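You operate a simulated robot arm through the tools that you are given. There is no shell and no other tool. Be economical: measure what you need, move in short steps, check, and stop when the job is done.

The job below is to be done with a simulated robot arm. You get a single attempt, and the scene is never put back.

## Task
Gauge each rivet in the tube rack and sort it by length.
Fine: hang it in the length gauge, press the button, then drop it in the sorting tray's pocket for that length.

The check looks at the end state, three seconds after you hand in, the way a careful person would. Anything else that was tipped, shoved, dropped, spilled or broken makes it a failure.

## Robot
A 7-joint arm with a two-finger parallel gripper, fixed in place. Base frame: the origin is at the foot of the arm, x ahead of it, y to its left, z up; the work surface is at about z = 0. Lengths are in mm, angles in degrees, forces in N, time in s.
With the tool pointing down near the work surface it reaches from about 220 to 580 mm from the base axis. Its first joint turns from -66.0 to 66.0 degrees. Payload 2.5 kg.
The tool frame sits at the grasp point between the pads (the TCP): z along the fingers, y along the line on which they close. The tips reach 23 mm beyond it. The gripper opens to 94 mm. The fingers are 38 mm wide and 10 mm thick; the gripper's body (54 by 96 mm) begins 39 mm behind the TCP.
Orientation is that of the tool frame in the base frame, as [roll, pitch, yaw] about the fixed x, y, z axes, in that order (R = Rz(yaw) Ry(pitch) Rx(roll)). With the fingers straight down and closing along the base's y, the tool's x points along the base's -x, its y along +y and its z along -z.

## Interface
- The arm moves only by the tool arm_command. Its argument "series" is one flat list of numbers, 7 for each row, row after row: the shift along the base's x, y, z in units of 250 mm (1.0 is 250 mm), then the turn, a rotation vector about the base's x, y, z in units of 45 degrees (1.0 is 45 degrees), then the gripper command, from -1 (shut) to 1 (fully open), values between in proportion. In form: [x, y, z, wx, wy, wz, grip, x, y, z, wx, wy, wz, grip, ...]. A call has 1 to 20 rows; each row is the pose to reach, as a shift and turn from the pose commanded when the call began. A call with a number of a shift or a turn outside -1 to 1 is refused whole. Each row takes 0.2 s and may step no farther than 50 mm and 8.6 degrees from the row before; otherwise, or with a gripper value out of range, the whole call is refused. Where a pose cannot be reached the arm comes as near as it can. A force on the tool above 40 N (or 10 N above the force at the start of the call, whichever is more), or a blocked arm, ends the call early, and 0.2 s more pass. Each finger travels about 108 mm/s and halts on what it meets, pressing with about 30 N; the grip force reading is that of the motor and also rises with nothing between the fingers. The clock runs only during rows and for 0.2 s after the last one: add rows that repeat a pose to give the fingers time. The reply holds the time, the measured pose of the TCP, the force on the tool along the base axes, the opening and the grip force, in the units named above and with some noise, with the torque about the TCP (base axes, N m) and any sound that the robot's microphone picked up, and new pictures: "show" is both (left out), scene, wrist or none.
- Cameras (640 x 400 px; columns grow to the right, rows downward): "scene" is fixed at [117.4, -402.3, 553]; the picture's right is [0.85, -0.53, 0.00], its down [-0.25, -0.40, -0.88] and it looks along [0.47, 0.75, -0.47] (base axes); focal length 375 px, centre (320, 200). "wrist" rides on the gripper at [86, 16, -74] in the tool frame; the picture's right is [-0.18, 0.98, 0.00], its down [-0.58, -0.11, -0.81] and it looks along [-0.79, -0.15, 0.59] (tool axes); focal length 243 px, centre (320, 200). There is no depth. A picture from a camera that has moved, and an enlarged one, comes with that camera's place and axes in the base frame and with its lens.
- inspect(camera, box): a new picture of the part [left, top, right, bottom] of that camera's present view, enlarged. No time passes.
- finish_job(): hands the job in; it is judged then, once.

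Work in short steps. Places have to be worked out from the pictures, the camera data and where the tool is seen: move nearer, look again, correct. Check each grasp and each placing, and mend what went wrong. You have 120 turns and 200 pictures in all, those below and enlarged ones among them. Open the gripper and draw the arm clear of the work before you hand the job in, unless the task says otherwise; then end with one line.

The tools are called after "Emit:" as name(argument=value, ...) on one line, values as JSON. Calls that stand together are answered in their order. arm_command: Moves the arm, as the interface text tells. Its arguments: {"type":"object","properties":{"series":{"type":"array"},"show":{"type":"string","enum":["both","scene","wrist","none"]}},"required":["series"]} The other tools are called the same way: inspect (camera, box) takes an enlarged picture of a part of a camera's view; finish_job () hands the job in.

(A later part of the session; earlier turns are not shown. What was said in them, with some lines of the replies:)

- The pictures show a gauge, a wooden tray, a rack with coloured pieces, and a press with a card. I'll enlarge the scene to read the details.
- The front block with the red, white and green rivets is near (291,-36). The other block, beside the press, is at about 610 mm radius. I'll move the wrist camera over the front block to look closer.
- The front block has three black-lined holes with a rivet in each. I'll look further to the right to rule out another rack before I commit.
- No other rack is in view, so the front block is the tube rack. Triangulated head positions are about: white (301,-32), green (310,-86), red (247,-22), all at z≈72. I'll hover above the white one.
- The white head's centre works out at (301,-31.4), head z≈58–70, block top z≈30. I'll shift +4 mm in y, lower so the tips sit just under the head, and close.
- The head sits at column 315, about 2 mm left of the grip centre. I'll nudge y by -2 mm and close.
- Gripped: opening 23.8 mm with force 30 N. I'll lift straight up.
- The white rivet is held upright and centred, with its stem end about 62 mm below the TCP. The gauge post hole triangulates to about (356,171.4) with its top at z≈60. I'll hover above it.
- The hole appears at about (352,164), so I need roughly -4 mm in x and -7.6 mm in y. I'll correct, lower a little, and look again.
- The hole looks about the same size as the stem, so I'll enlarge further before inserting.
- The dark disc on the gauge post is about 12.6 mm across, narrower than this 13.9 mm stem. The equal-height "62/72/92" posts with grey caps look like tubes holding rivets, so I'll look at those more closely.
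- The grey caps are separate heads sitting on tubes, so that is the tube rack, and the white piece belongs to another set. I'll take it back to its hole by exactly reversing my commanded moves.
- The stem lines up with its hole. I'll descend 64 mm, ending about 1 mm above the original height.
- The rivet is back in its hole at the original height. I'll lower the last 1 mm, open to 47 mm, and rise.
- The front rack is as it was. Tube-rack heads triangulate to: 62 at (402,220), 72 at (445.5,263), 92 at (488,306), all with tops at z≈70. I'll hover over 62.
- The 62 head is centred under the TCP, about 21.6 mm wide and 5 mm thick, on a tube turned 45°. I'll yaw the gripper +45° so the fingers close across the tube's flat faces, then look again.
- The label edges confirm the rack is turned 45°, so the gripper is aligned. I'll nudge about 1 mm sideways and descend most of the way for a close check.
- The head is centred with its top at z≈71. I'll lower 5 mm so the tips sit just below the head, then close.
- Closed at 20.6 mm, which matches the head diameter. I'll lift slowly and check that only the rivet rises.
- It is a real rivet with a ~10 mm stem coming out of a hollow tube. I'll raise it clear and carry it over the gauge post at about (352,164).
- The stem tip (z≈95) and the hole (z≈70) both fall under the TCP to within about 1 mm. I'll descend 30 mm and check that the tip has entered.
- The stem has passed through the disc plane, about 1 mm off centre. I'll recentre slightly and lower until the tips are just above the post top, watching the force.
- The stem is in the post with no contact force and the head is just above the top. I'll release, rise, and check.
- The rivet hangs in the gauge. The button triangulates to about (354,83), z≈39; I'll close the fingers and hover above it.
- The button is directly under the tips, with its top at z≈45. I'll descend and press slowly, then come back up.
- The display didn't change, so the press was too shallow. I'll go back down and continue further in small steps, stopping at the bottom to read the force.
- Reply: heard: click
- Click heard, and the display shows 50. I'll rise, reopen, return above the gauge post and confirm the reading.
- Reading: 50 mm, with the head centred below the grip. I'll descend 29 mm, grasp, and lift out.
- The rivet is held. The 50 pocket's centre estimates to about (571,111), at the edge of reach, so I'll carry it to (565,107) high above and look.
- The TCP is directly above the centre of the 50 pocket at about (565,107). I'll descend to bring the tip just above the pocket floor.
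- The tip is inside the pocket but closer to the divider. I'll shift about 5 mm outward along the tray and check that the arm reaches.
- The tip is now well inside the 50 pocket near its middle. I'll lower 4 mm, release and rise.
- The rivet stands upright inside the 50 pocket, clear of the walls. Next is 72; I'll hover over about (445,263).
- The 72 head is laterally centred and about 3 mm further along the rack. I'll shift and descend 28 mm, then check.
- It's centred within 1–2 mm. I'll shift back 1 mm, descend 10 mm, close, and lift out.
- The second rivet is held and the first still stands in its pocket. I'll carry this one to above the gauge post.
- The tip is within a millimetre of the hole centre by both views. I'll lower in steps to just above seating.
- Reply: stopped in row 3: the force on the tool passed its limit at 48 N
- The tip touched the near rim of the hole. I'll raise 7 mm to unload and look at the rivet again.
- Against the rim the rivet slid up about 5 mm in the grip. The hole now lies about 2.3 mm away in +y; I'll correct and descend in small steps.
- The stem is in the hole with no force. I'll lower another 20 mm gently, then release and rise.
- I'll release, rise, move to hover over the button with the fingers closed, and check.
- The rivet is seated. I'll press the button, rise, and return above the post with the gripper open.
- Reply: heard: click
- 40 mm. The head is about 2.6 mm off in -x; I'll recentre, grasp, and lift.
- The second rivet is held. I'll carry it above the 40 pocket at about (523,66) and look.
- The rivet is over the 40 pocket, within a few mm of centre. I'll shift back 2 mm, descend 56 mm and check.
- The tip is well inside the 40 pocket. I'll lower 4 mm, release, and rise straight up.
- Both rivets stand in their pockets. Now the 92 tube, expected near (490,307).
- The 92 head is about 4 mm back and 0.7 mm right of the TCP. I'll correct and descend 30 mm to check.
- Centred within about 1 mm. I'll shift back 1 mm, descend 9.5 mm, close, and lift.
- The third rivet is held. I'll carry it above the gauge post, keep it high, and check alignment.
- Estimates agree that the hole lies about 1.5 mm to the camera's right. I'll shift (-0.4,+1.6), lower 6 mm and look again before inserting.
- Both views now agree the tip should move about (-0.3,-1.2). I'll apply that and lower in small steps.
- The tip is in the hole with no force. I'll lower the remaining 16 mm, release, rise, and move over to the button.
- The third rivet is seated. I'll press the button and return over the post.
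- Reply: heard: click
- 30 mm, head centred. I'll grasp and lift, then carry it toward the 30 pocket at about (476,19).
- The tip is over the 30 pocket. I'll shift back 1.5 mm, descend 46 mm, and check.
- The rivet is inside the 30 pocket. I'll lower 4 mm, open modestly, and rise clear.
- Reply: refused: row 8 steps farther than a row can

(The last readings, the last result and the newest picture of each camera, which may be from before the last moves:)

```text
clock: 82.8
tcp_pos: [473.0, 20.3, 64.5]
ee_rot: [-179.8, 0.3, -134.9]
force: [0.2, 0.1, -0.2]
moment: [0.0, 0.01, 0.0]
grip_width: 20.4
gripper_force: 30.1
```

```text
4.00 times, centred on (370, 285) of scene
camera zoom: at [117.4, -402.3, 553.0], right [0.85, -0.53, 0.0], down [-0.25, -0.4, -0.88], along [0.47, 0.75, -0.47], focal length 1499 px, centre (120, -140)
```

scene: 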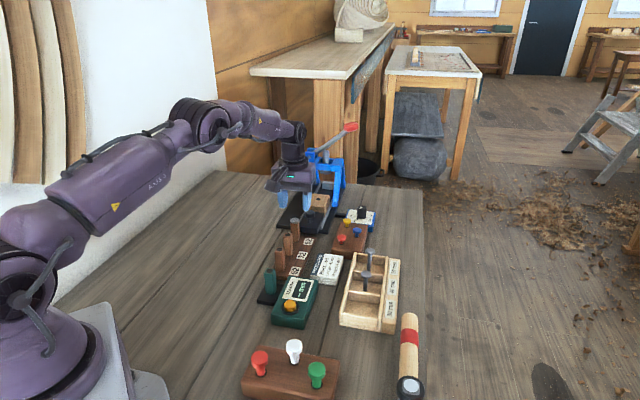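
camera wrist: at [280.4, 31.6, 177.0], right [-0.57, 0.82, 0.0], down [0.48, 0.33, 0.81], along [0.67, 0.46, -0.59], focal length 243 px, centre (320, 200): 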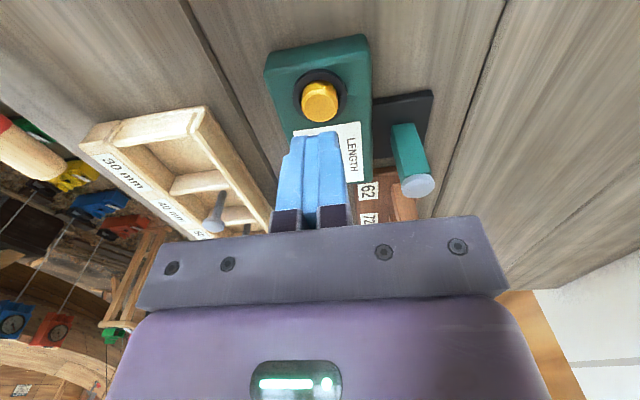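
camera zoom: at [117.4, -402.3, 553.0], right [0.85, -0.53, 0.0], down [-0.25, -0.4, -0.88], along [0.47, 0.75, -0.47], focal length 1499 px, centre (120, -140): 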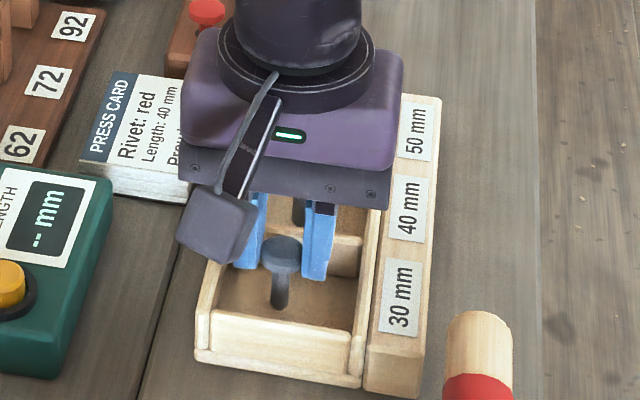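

The call was refused for too large a step. I'll repeat it with smaller steps.

Emit:
arm_command(series=[0, 0, -0.016, 0, 0, 0, -1, 0, 0, -0.016, 0, 0, 0, -0.45, 0, 0, -0.016, 0, 0, 0, -0.2, 0, 0, -0.016, 0, 0, 0, -0.2, 0, 0, 0.1, 0, 0, 0, -0.2, 0, 0, 0.25, 0, 0, 0, 0, 0, 0, 0.42, 0, 0, 0, 0, -0.12, 0, 0.5, 0, 0, 0, 0, -0.28, 0, 0.55, 0, 0, 0, 0, -0.45, 0, 0.55, 0, 0, 0, 0, -0.45, 0, 0.55, 0, 0, 0, 0], show="both")

Emit:
inspect(camera="scene", box=[325, 235, 415, 335])

```text
clock: 85.2
tcp_pos: [361.7, 19.2, 202.4]
ee_rot: [-179.9, 0.4, -134.9]
force: [0.9, -0.4, 0.8]
moment: [0.01, 0.01, -0.03]
grip_width: 46.9
gripper_force: 0.0
camera wrist: at [288.7, -32.1, 276.0], right [-0.57, 0.82, 0.0], down [0.48, 0.33, 0.81], along [0.67, 0.46, -0.59], focal length 243 px, centre (320, 200)
```

scene: 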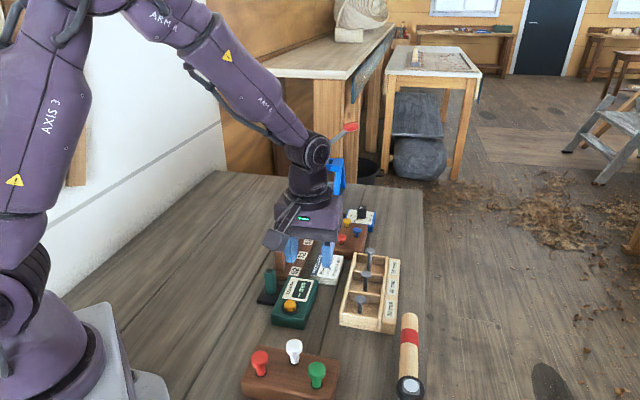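
wrist: 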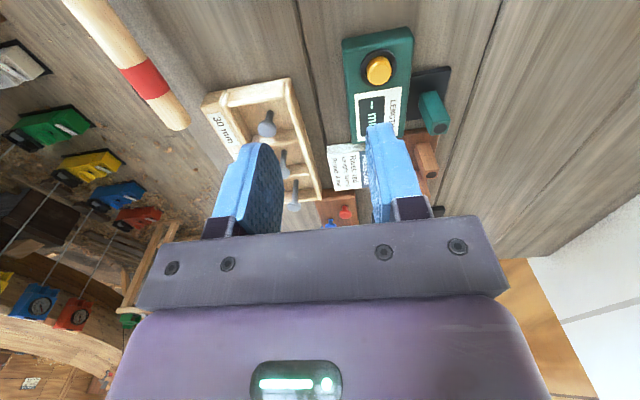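

```text
4.00 times, centred on (370, 285) of scene
camera zoom: at [117.4, -402.3, 553.0], right [0.85, -0.53, 0.0], down [-0.25, -0.4, -0.88], along [0.47, 0.75, -0.47], focal length 1499 px, centre (120, -140)
```

zoom: 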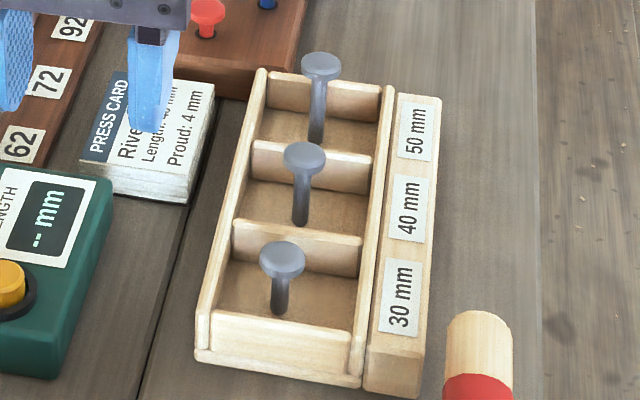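

All three rivets are in their matching pockets and nothing else has moved. I'll open fully, raise the arm clear, and take a last look.

Emit:
arm_command(series=[-0.05, 0.1, 0.12, 0, 0, 0, 0.5, -0.1, 0.2, 0.24, 0, 0, 0, 1, -0.15, 0.3, 0.36, 0, 0, 0, 1, -0.15, 0.3, 0.45, 0, 0, 0, 1, -0.15, 0.3, 0.45, 0, 0, 0, 1], show="scene")

Emit:
inspect(camera="scene", box=[230, 180, 430, 400])

```text
clock: 86.4
tcp_pos: [327.1, 93.7, 315.4]
ee_rot: [-180.0, 0.3, -134.9]
force: [-0.9, 0.3, 0.0]
moment: [0.02, 0.01, -0.02]
grip_width: 94.1
gripper_force: 0.1
```

scene: 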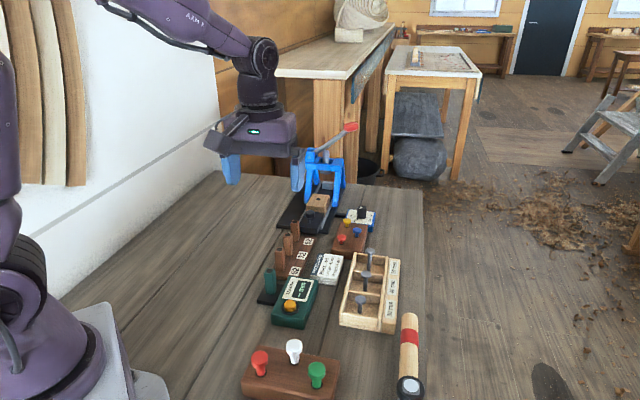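

```text
1.82 times, centred on (330, 290) of scene
camera zoom: at [117.4, -402.3, 553.0], right [0.85, -0.53, 0.0], down [-0.25, -0.4, -0.88], along [0.47, 0.75, -0.47], focal length 682 px, centre (302, 36)
```

zoom: 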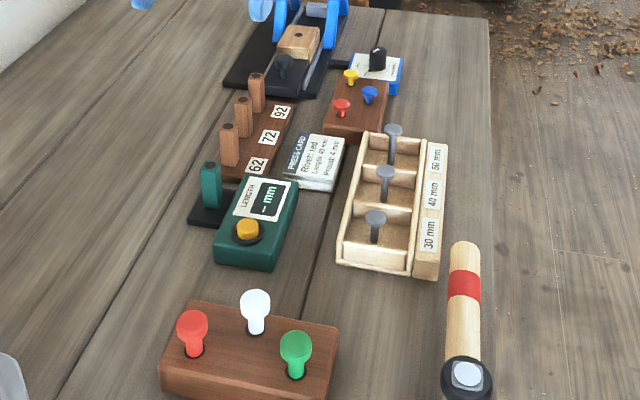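

Everything is in place and the arm is clear, so I'm handing in.

Emit:
finish_job()

```text
The job is handed in.
```

All three tube-rack rivets were gauged and stand upright in their matching tray pockets: tube 62 in 50 mm, 72 in 40 mm and 92 in 30 mm. Early on I lifted the white rivet from the front block by mistake and put it back in its hole.
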